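You operate a simulated robot arm through the tools that you are given. There is no shell and no other tool. Be economical: measure what you need, move in short steps, check, and stop when the job is done.

You are at the controls of a simulated robot arm. One attempt, no reset.

## Task
Put the small base from the top of the glaze bench on top of the large base there.

It is judged by the outcome, as a careful person would: the job done as asked, and still so three seconds after it is handed in. It fails if anything else is knocked over, pushed out of place, dropped, spilled or broken.

## Robot
A 7-joint arm with a two-finger parallel gripper, fixed in place. Base frame: the origin is at the foot of the arm, x ahead of it, y to its left, z up; the work surface is at about z = 0. Lengths are in m, angles in rad, forces in N, time in s.
With the tool pointing down near the work surface it reaches from about 0.24 to 0.62 m from the base axis. Its first joint turns from -1.152 to 1.152 rad. Payload 2.6 kg.
Tool frame: the origin (TCP) lies between the finger pads and is the grasp point; the fingertips stand 0.03 m ahead of it; z points along the fingers, y is the line along which they close. The gripper opens to 0.094 m. The fingers are 0.028 m wide and 0.01 m thick; the gripper's body (0.05 by 0.096 m) begins 0.055 m behind the TCP.
Orientation is that of the tool frame in the base frame, as [roll, pitch, yaw] about the fixed x, y, z axes, in that order (R = Rz(yaw) Ry(pitch) Rx(roll)). With the fingers straight down and closing along the base's y, the tool's x points along the base's -x, its y along +y and its z along -z.

## Interface
- The arm moves only by the tool send_rows. Its argument "series" is a list of rows, each an object of numbers (a shift or turn left out is 0, a gripper value left out holds the last): "hand": the opening, from 0 (shut) to 1 (fully open); "tx", "ty", "tz": the shift along the tool's x, y, z in m; "yaw": the turn about the tool's z in rad. In form: [{"hand": .., "tx": .., "ty": .., "tz": .., "yaw": ..}, ...]. A call has 1 to 10 rows; each row shifts and turns the commanded pose from where the row before left it, along the tool's axes as they then stand. Each row takes 0.2 s and may step no farther than 0.05 m and 0.15 rad from the row before; otherwise, or with a gripper value out of range, the whole call is refused. A pose out of reach is approached as far as the arm can. The call stops where the force on the tool passes 40 N (or 10 N more than at its start, if that is more) or the arm is blocked; 0.2 s more then pass. The fingers move at their own pace (about 0.072 m/s each) and stop on an object; they squeeze with about 33 N. The grip force told is the motor's: it shows also when the fingers shut on nothing. Time passes only in rows, and 0.2 s behind the last, so rows that do not move let the fingers close. It gives the time, the measured TCP pose, the force on the tool (base axes), the opening and the grip force at its end, in the units of the frame above (readings bear some noise), and new pictures: "show" is both (left out), scene, wrist or none.
- Cameras (640 x 400 px; columns grow to the right, rows downward): "scene" is fixed at [0.0482, 0.4464, 0.556]; the picture's right is [-0.60, -0.80, 0.00], its down [-0.50, 0.38, -0.78] and it looks along [0.62, -0.47, -0.63] (base axes); focal length 313 px, centre (320, 200). "wrist" rides on the gripper at [-0.037, 0, -0.058] in the tool frame; the picture's right is [0.00, -1.00, 0.00], its down [0.97, 0.00, -0.24] and it looks along [0.24, 0.00, 0.97] (tool axes); focal length 218 px, centre (320, 200). There is no depth. A picture from a camera that has moved, and an enlarged one, comes with that camera's place and axes in the base frame and with its lens.
- enlarge(camera, box): a new picture of the part [left, top, right, bottom] of that camera's present view, enlarged. The clock stands still meanwhile.
- job_done(): hands the job in; it is judged then, once.

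Go step by step. Nothing tells you positions but the pictures and the camera data: compare them with the known pose of the tool, close in by small moves and look again before you grip or let go. The budget is 90 turns and 150 pictures, counting those below and the enlarged ones. Unless the task says otherwise, let go and move clear before handing in, and close with one line.

The tools are called by a JSON object that holds its "method" and its "body". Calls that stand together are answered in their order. send_rows: Moves the arm, as the interface text tells. Its arguments: {"type":"object","properties":{"series":{"type":"array","items":{"type":"object","properties":{"hand":{"type":"number"},"tx":{"type":"number"},"ty":{"type":"number"},"tz":{"type":"number"},"yaw":{"type":"number"}}}},"show":{"type":"string","enum":["both","scene","wrist","none"]}},"required":["series"]} The other tools are called the same way: enlarge (camera, box) takes an enlarged picture of a part of a camera's view; job_done () hands the job in.

At the start:

```text
time: 0.0
tool_pos: [0.4346, 0.1835, 0.2344]
orientation: [3.141, 0.001, 3.141]
wrist_force: [-0.2, -0.1, -0.5]
width: 0.0943
grasp_force: 0.0
```

scene: 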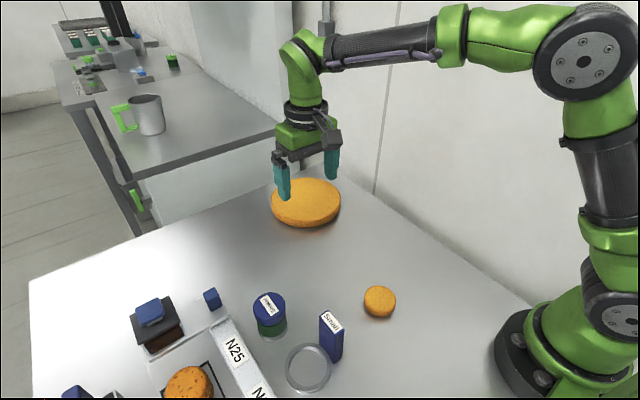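
wrist: 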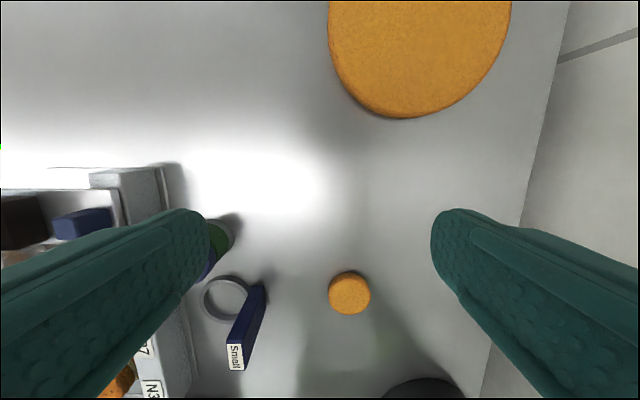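

I see a large orange disc near (0.59, 0.08) and a small one, about 6 cm across, near (0.26, 0.14). I'll look closer at both and at the other orange item before I move.

{"method": "enlarge", "body": {"camera": "scene", "box": [240, 160, 420, 340]}}

{"method": "enlarge", "body": {"camera": "scene", "box": [40, 270, 360, 400]}}

```text
2.22 times, centred on (330, 250) of scene
camera zoom: at [0.0482, 0.4464, 0.556], right [-0.6, -0.8, 0.0], down [-0.5, 0.38, -0.78], along [0.62, -0.47, -0.63], focal length 695 px, centre (298, 89)
```

zoom: 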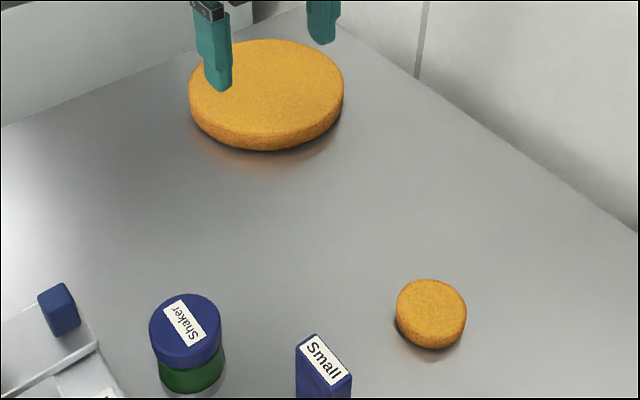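

```text
2.00 times, centred on (200, 335) of scene
camera zoom: at [0.0482, 0.4464, 0.556], right [-0.6, -0.8, 0.0], down [-0.5, 0.38, -0.78], along [0.62, -0.47, -0.63], focal length 626 px, centre (560, -70)
```

zoom: 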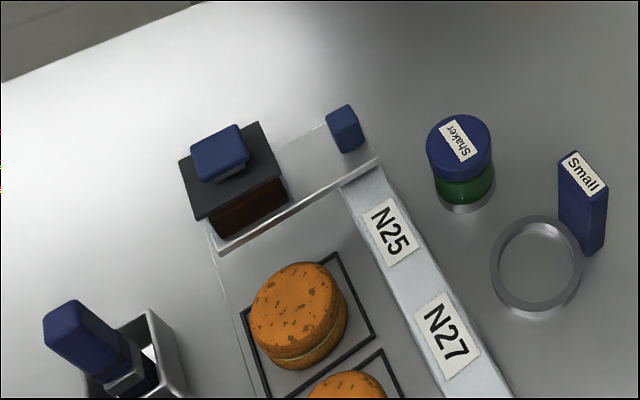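

The small disc stands alone on the bench at about (0.262, 0.141), with the cutter handle about 0.1 m away. I'll move above it at z of about 0.15 and look again.

{"method": "send_rows", "body": {"series": [{"hand": 1, "tx": 0.043, "ty": -0.0106, "tz": 0.02}, {"tx": 0.043, "ty": -0.0106, "tz": 0.02}, {"tx": 0.043, "ty": -0.0106, "tz": 0.02}, {"tx": 0.043, "ty": -0.0106, "tz": 0.02}, {}]}}

```text
time: 1.2
tool_pos: [0.2627, 0.1391, 0.1518]
orientation: [3.141, 0.001, 3.14]
wrist_force: [-1.0, -0.3, 0.0]
width: 0.0939
grasp_force: 0.0
camera wrist: at [0.3013, 0.1385, 0.2107], right [0.0, -1.0, 0.0], down [-0.97, 0.0, 0.24], along [-0.24, 0.0, -0.97], focal length 218 px, centre (320, 200)
```

scene: 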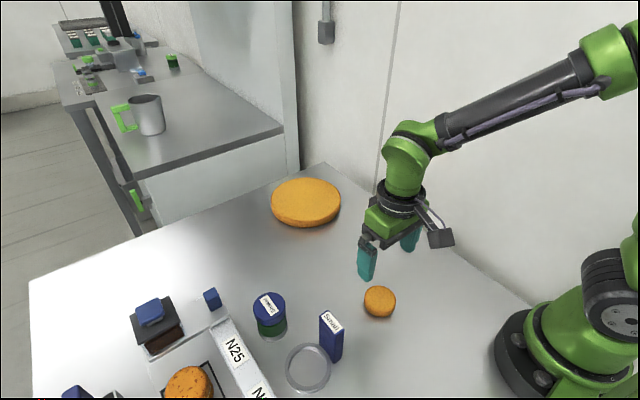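
wrist: 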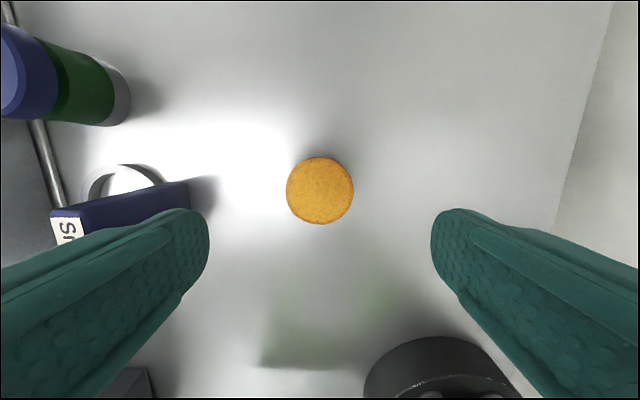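

The small disc (about 0.059 m across) is centred at (0.263, 0.139), in line with the tool. I'll descend until the fingertips are about 6 mm above the bench.

{"method": "send_rows", "body": {"series": [{"tz": 0.035}, {"tz": 0.035}, {"tz": 0.03}, {"tz": 0.015}, {}]}}

```text
time: 2.4
tool_pos: [0.2642, 0.1399, 0.0381]
orientation: [3.14, -0.001, 3.142]
wrist_force: [-0.3, -0.4, 0.2]
width: 0.0941
grasp_force: 0.0
camera wrist: at [0.3011, 0.1389, 0.0972], right [0.0, -1.0, 0.0], down [-0.97, 0.0, 0.24], along [-0.24, 0.0, -0.97], focal length 218 px, centre (320, 200)
```

scene: 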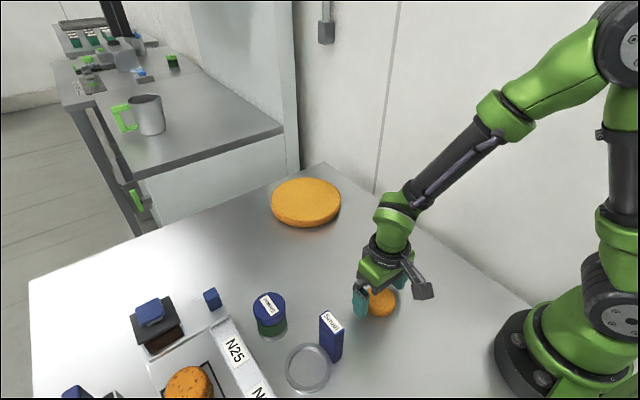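
wrist: 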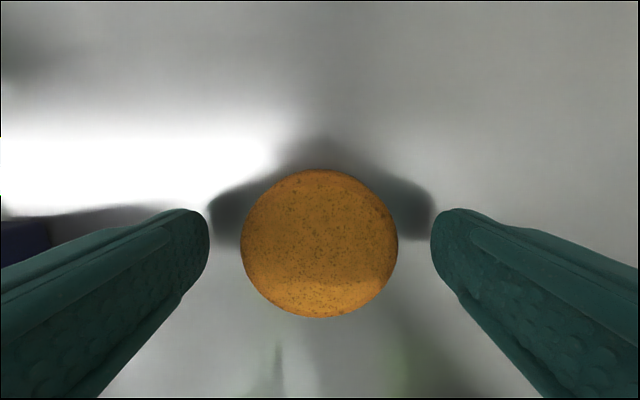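

The disc is centred between the fingers. I'll close gently to a little under its width and check the grip.

{"method": "send_rows", "body": {"series": [{"hand": 0.6, "tz": 0.002}, {"hand": 0.56}, {}]}}

```text
time: 3.2
tool_pos: [0.2634, 0.1392, 0.0359]
orientation: [3.141, -0.001, -3.14]
wrist_force: [-0.3, -0.2, 1.0]
width: 0.061
grasp_force: 11.2
camera wrist: at [0.3012, 0.1392, 0.0952], right [0.0, -1.0, 0.0], down [-0.97, 0.0, 0.24], along [-0.24, 0.0, -0.97], focal length 218 px, centre (320, 200)
```

scene: 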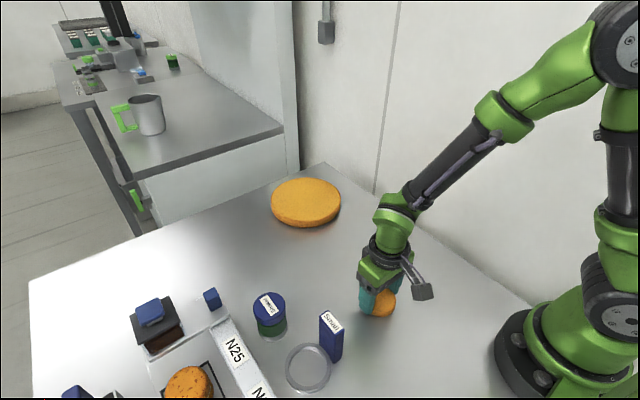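
wrist: 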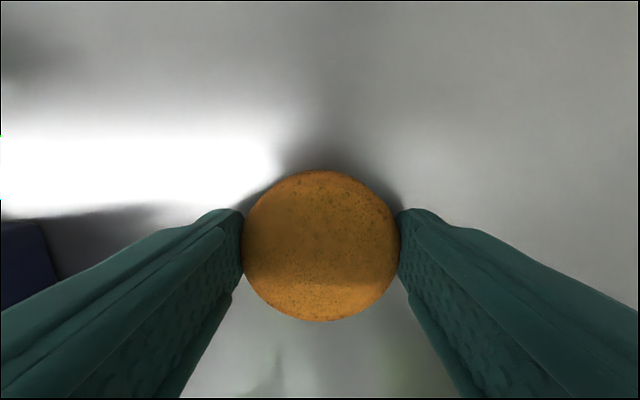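

The fingers hold the disc at 0.061 m with about 11 N, still gently. I'll lift it a few centimetres and check that it comes along.

{"method": "send_rows", "body": {"series": [{"tz": -0.015}, {"tz": -0.025}, {"tz": -0.03}, {}]}}

```text
time: 4.2
tool_pos: [0.262, 0.1385, 0.1065]
orientation: [3.14, 0.0, 3.14]
wrist_force: [-0.3, 0.4, 0.2]
width: 0.0605
grasp_force: 11.6
camera wrist: at [0.2999, 0.138, 0.1657], right [0.0, -1.0, 0.0], down [-0.97, 0.0, 0.24], along [-0.24, 0.0, -0.97], focal length 218 px, centre (320, 200)
```

scene: 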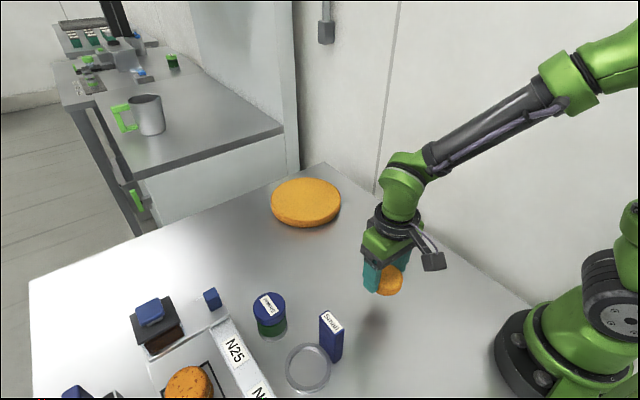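
wrist: 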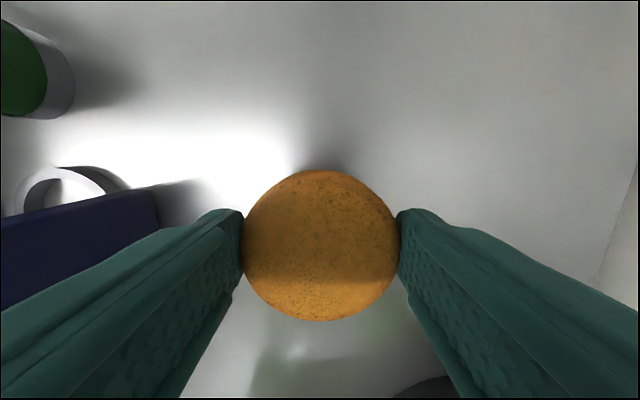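

The disc is held securely. I'll carry it toward the large disc at about (0.59, 0.08), stopping short to measure it with the wrist camera.

{"method": "send_rows", "body": {"series": [{"tz": -0.02, "tx": -0.02, "ty": -0.004}, {"tx": -0.035, "ty": -0.008, "tz": -0.01}, {"tx": -0.035, "ty": -0.008}, {"tx": -0.035, "ty": -0.008}, {"tx": -0.035, "ty": -0.008}, {"tx": -0.035, "ty": -0.008}, {"tx": -0.035, "ty": -0.008}, {"tx": -0.02, "ty": -0.004}, {}]}}

```text
time: 6.2
tool_pos: [0.5114, 0.0842, 0.1357]
orientation: [-3.141, 0.001, -3.141]
wrist_force: [-0.2, -0.1, -1.3]
width: 0.0606
grasp_force: 11.5
camera wrist: at [0.5494, 0.0835, 0.1936], right [0.0, -1.0, 0.0], down [-0.97, 0.0, 0.24], along [-0.24, 0.0, -0.97], focal length 218 px, centre (320, 200)
```

scene: 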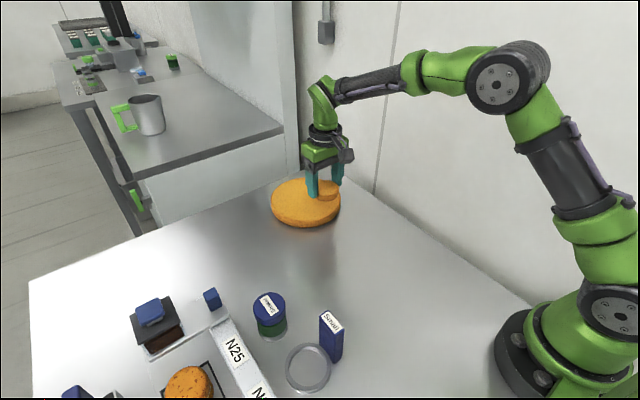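
wrist: 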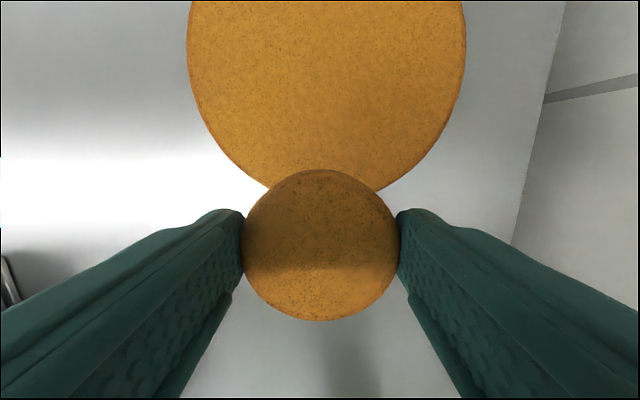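

The large disc is centred near (0.596, 0.081) with a radius of about 0.092. I'll move over it at this height.

{"method": "send_rows", "body": {"series": [{"tx": -0.028, "ty": -0.001}, {"tx": -0.028, "ty": -0.001}, {"tx": -0.027, "ty": -0.001}, {}]}}

```text
time: 7.2
tool_pos: [0.5954, 0.0817, 0.1353]
orientation: [-3.141, -0.002, 3.141]
wrist_force: [-0.5, 0.3, -0.8]
width: 0.0607
grasp_force: 11.1
camera wrist: at [0.6349, 0.0819, 0.1932], right [0.0, -1.0, 0.0], down [-0.97, 0.0, 0.24], along [-0.24, 0.0, -0.97], focal length 218 px, centre (320, 200)
```

scene: 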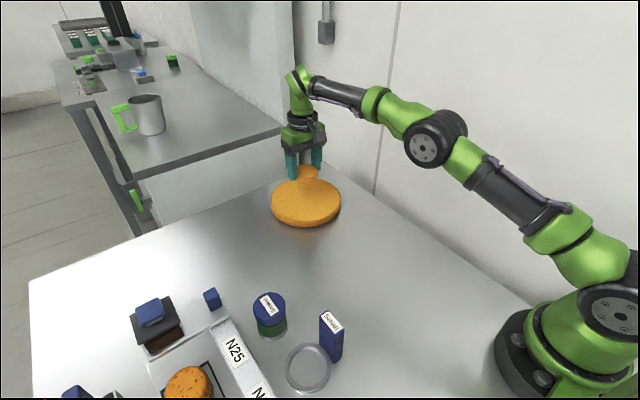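
wrist: 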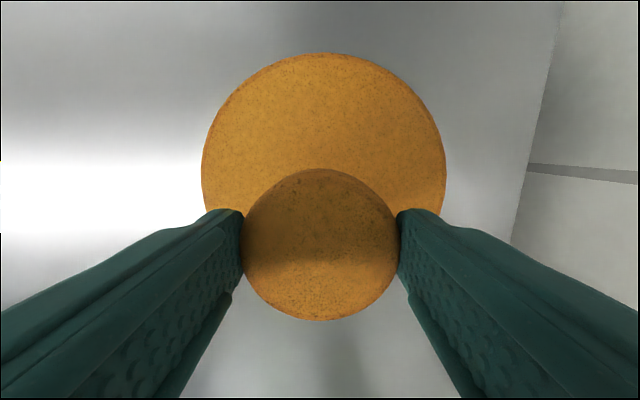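

The large disc's centre now looks about 6 mm farther out, near (0.602, 0.078). I'll adjust and descend to just above it.

{"method": "send_rows", "body": {"series": [{"tx": -0.006, "ty": -0.003, "tz": 0.02}, {"tz": 0.025}, {"tz": 0.015}, {}]}}

{"method": "enlarge", "body": {"camera": "scene", "box": [250, 120, 370, 240]}}

```text
time: 8.2
tool_pos: [0.6032, 0.0794, 0.0758]
orientation: [-3.141, 0.002, 3.141]
wrist_force: [0.1, 0.7, 0.0]
width: 0.0608
grasp_force: 10.8
camera wrist: at [0.6413, 0.0788, 0.1345], right [0.0, -1.0, 0.0], down [-0.97, 0.0, 0.24], along [-0.24, 0.0, -0.97], focal length 218 px, centre (320, 200)
```

scene: 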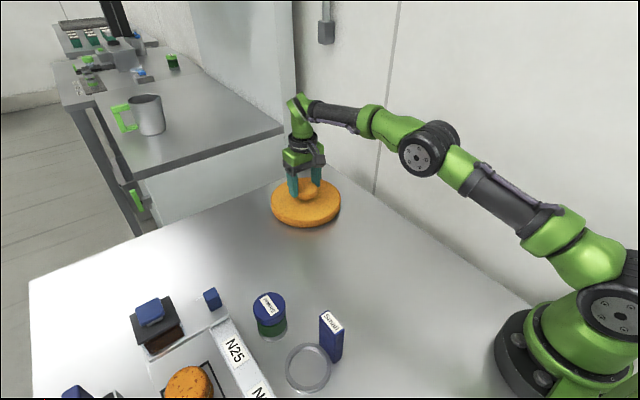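
wrist: 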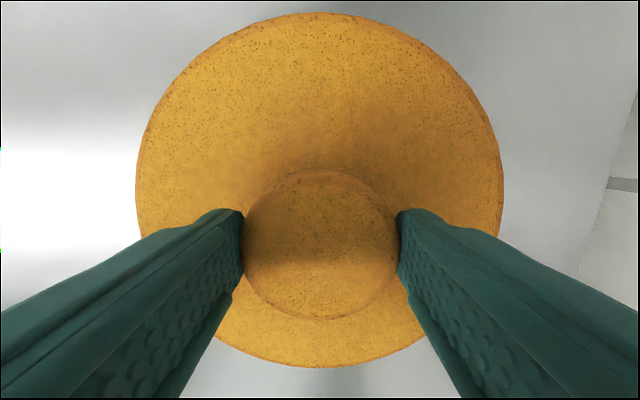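

```text
3.33 times, centred on (310, 180) of scene
camera zoom: at [0.0482, 0.4464, 0.556], right [-0.6, -0.8, 0.0], down [-0.5, 0.38, -0.78], along [0.62, -0.47, -0.63], focal length 1043 px, centre (353, 267)
```

zoom: 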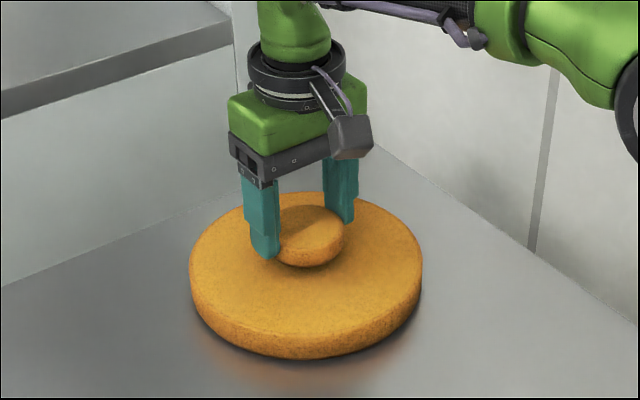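

The small disc is well centred over the large one and roughly 1 cm above it. I'll lower it in small steps while watching the force.

{"method": "send_rows", "body": {"series": [{"tz": 0.004}, {"tz": 0.003}, {"tz": 0.002}, {}], "show": "wrist"}}

{"method": "enlarge", "body": {"camera": "scene", "box": [270, 150, 350, 230]}}

```text
time: 9.2
tool_pos: [0.6022, 0.0791, 0.0671]
orientation: [3.141, -0.001, -3.142]
wrist_force: [-0.7, 0.3, -0.8]
width: 0.0605
grasp_force: 11.4
camera wrist: at [0.6409, 0.0785, 0.1261], right [0.0, -1.0, 0.0], down [-0.97, 0.0, 0.24], along [-0.24, 0.0, -0.97], focal length 218 px, centre (320, 200)
```

wrist: 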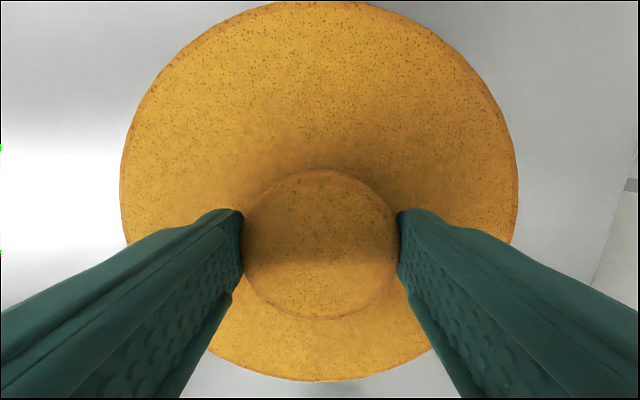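

```text
5.00 times, centred on (310, 190) of scene
camera zoom: at [0.0482, 0.4464, 0.556], right [-0.6, -0.8, 0.0], down [-0.5, 0.38, -0.78], along [0.62, -0.47, -0.63], focal length 1565 px, centre (370, 250)
```

zoom: 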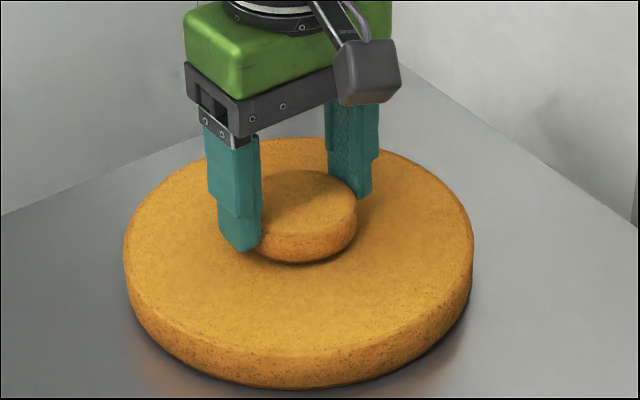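

Nearly there, with no contact force yet. I'll go on in 1 mm steps.

{"method": "send_rows", "body": {"series": [{"tz": 0.001}, {"tz": 0.001}, {}], "show": "none"}}

```text
time: 10.0
tool_pos: [0.6027, 0.0789, 0.0658]
orientation: [-3.141, 0.0, -3.141]
wrist_force: [0.9, -0.7, -1.2]
width: 0.0608
grasp_force: 10.8
```

{"method": "send_rows", "body": {"series": [{"tz": 0.001}, {"tz": 0.001}, {}], "show": "none"}}

```text
time: 10.8
tool_pos: [0.6028, 0.0786, 0.0642]
orientation: [-3.141, 0.001, -3.141]
wrist_force: [-3.2, -1.0, 5.5]
width: 0.0606
grasp_force: 11.0
```

The upward force has risen to about 5.5 N, so the disc is resting on the large one. I'll open the fingers in place and look.

{"method": "send_rows", "body": {"series": [{"hand": 0.66}, {"hand": 0.75}, {"hand": 0.9}, {}]}}

{"method": "enlarge", "body": {"camera": "scene", "box": [270, 150, 350, 230]}}

```text
time: 11.8
tool_pos: [0.6035, 0.0778, 0.0634]
orientation: [-3.141, 0.0, 3.14]
wrist_force: [0.1, -0.1, -0.6]
width: 0.0848
grasp_force: 0.2
camera wrist: at [0.6407, 0.0781, 0.1225], right [0.0, -1.0, 0.0], down [-0.97, 0.0, 0.24], along [-0.24, 0.0, -0.97], focal length 218 px, centre (320, 200)
```

scene: 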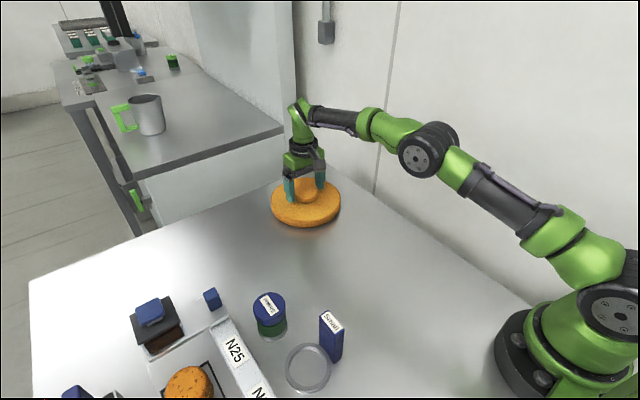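
wrist: 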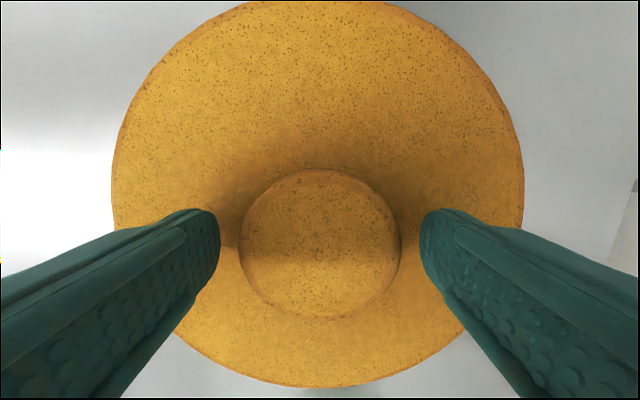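

```text
5.00 times, centred on (310, 190) of scene
camera zoom: at [0.0482, 0.4464, 0.556], right [-0.6, -0.8, 0.0], down [-0.5, 0.38, -0.78], along [0.62, -0.47, -0.63], focal length 1565 px, centre (370, 250)
```

zoom: 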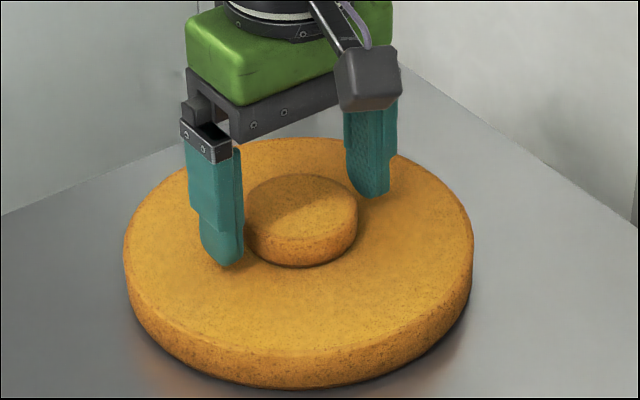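

The small disc lies flat and centred on the large one, free of the fingers. I'll rise straight up and back away.

{"method": "send_rows", "body": {"series": [{"tz": -0.02}, {"tz": -0.035}, {"tz": -0.04}, {"tz": -0.03, "tx": 0.03}, {"tx": 0.04}, {"tx": 0.04}, {"tx": 0.04}, {}]}}

```text
time: 13.6
tool_pos: [0.5794, 0.0945, 0.2203]
orientation: [-3.142, 0.0, 3.142]
wrist_force: [-0.7, -0.2, 0.0]
width: 0.0845
grasp_force: 0.1
out of reach, approached as far as the arm can: row 4, 5, 6, 7
camera wrist: at [0.6166, 0.0931, 0.2787], right [0.0, -1.0, 0.0], down [-0.97, 0.0, 0.24], along [-0.24, 0.0, -0.97], focal length 218 px, centre (320, 200)
```

scene: 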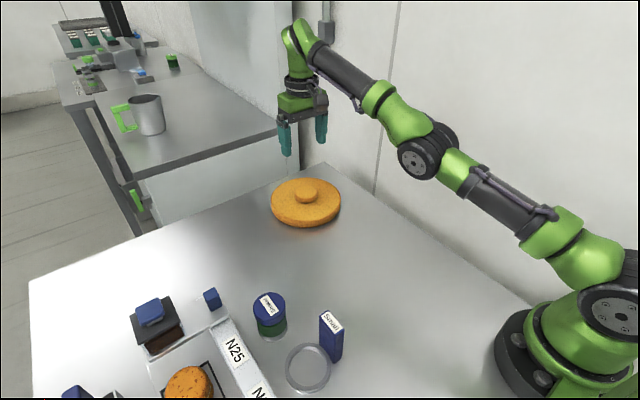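
wrist: 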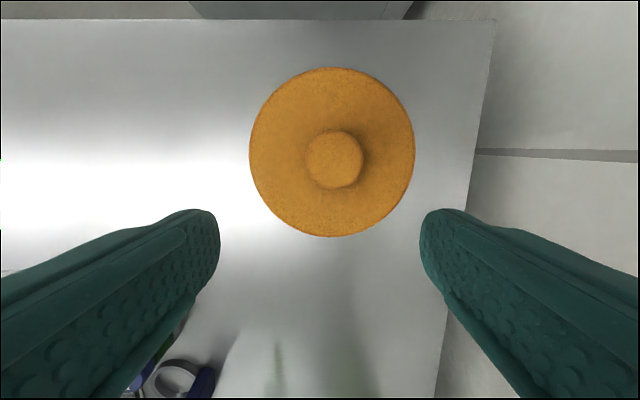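

The small base is centred and still on the large base, the gripper is well clear, and nothing else has moved. I'm handing in.

{"method": "job_done", "body": {}}

```text
The job is handed in.
```

The small base now rests flat and centred on top of the large base, the gripper is clear of both, and nothing else on the bench was disturbed.
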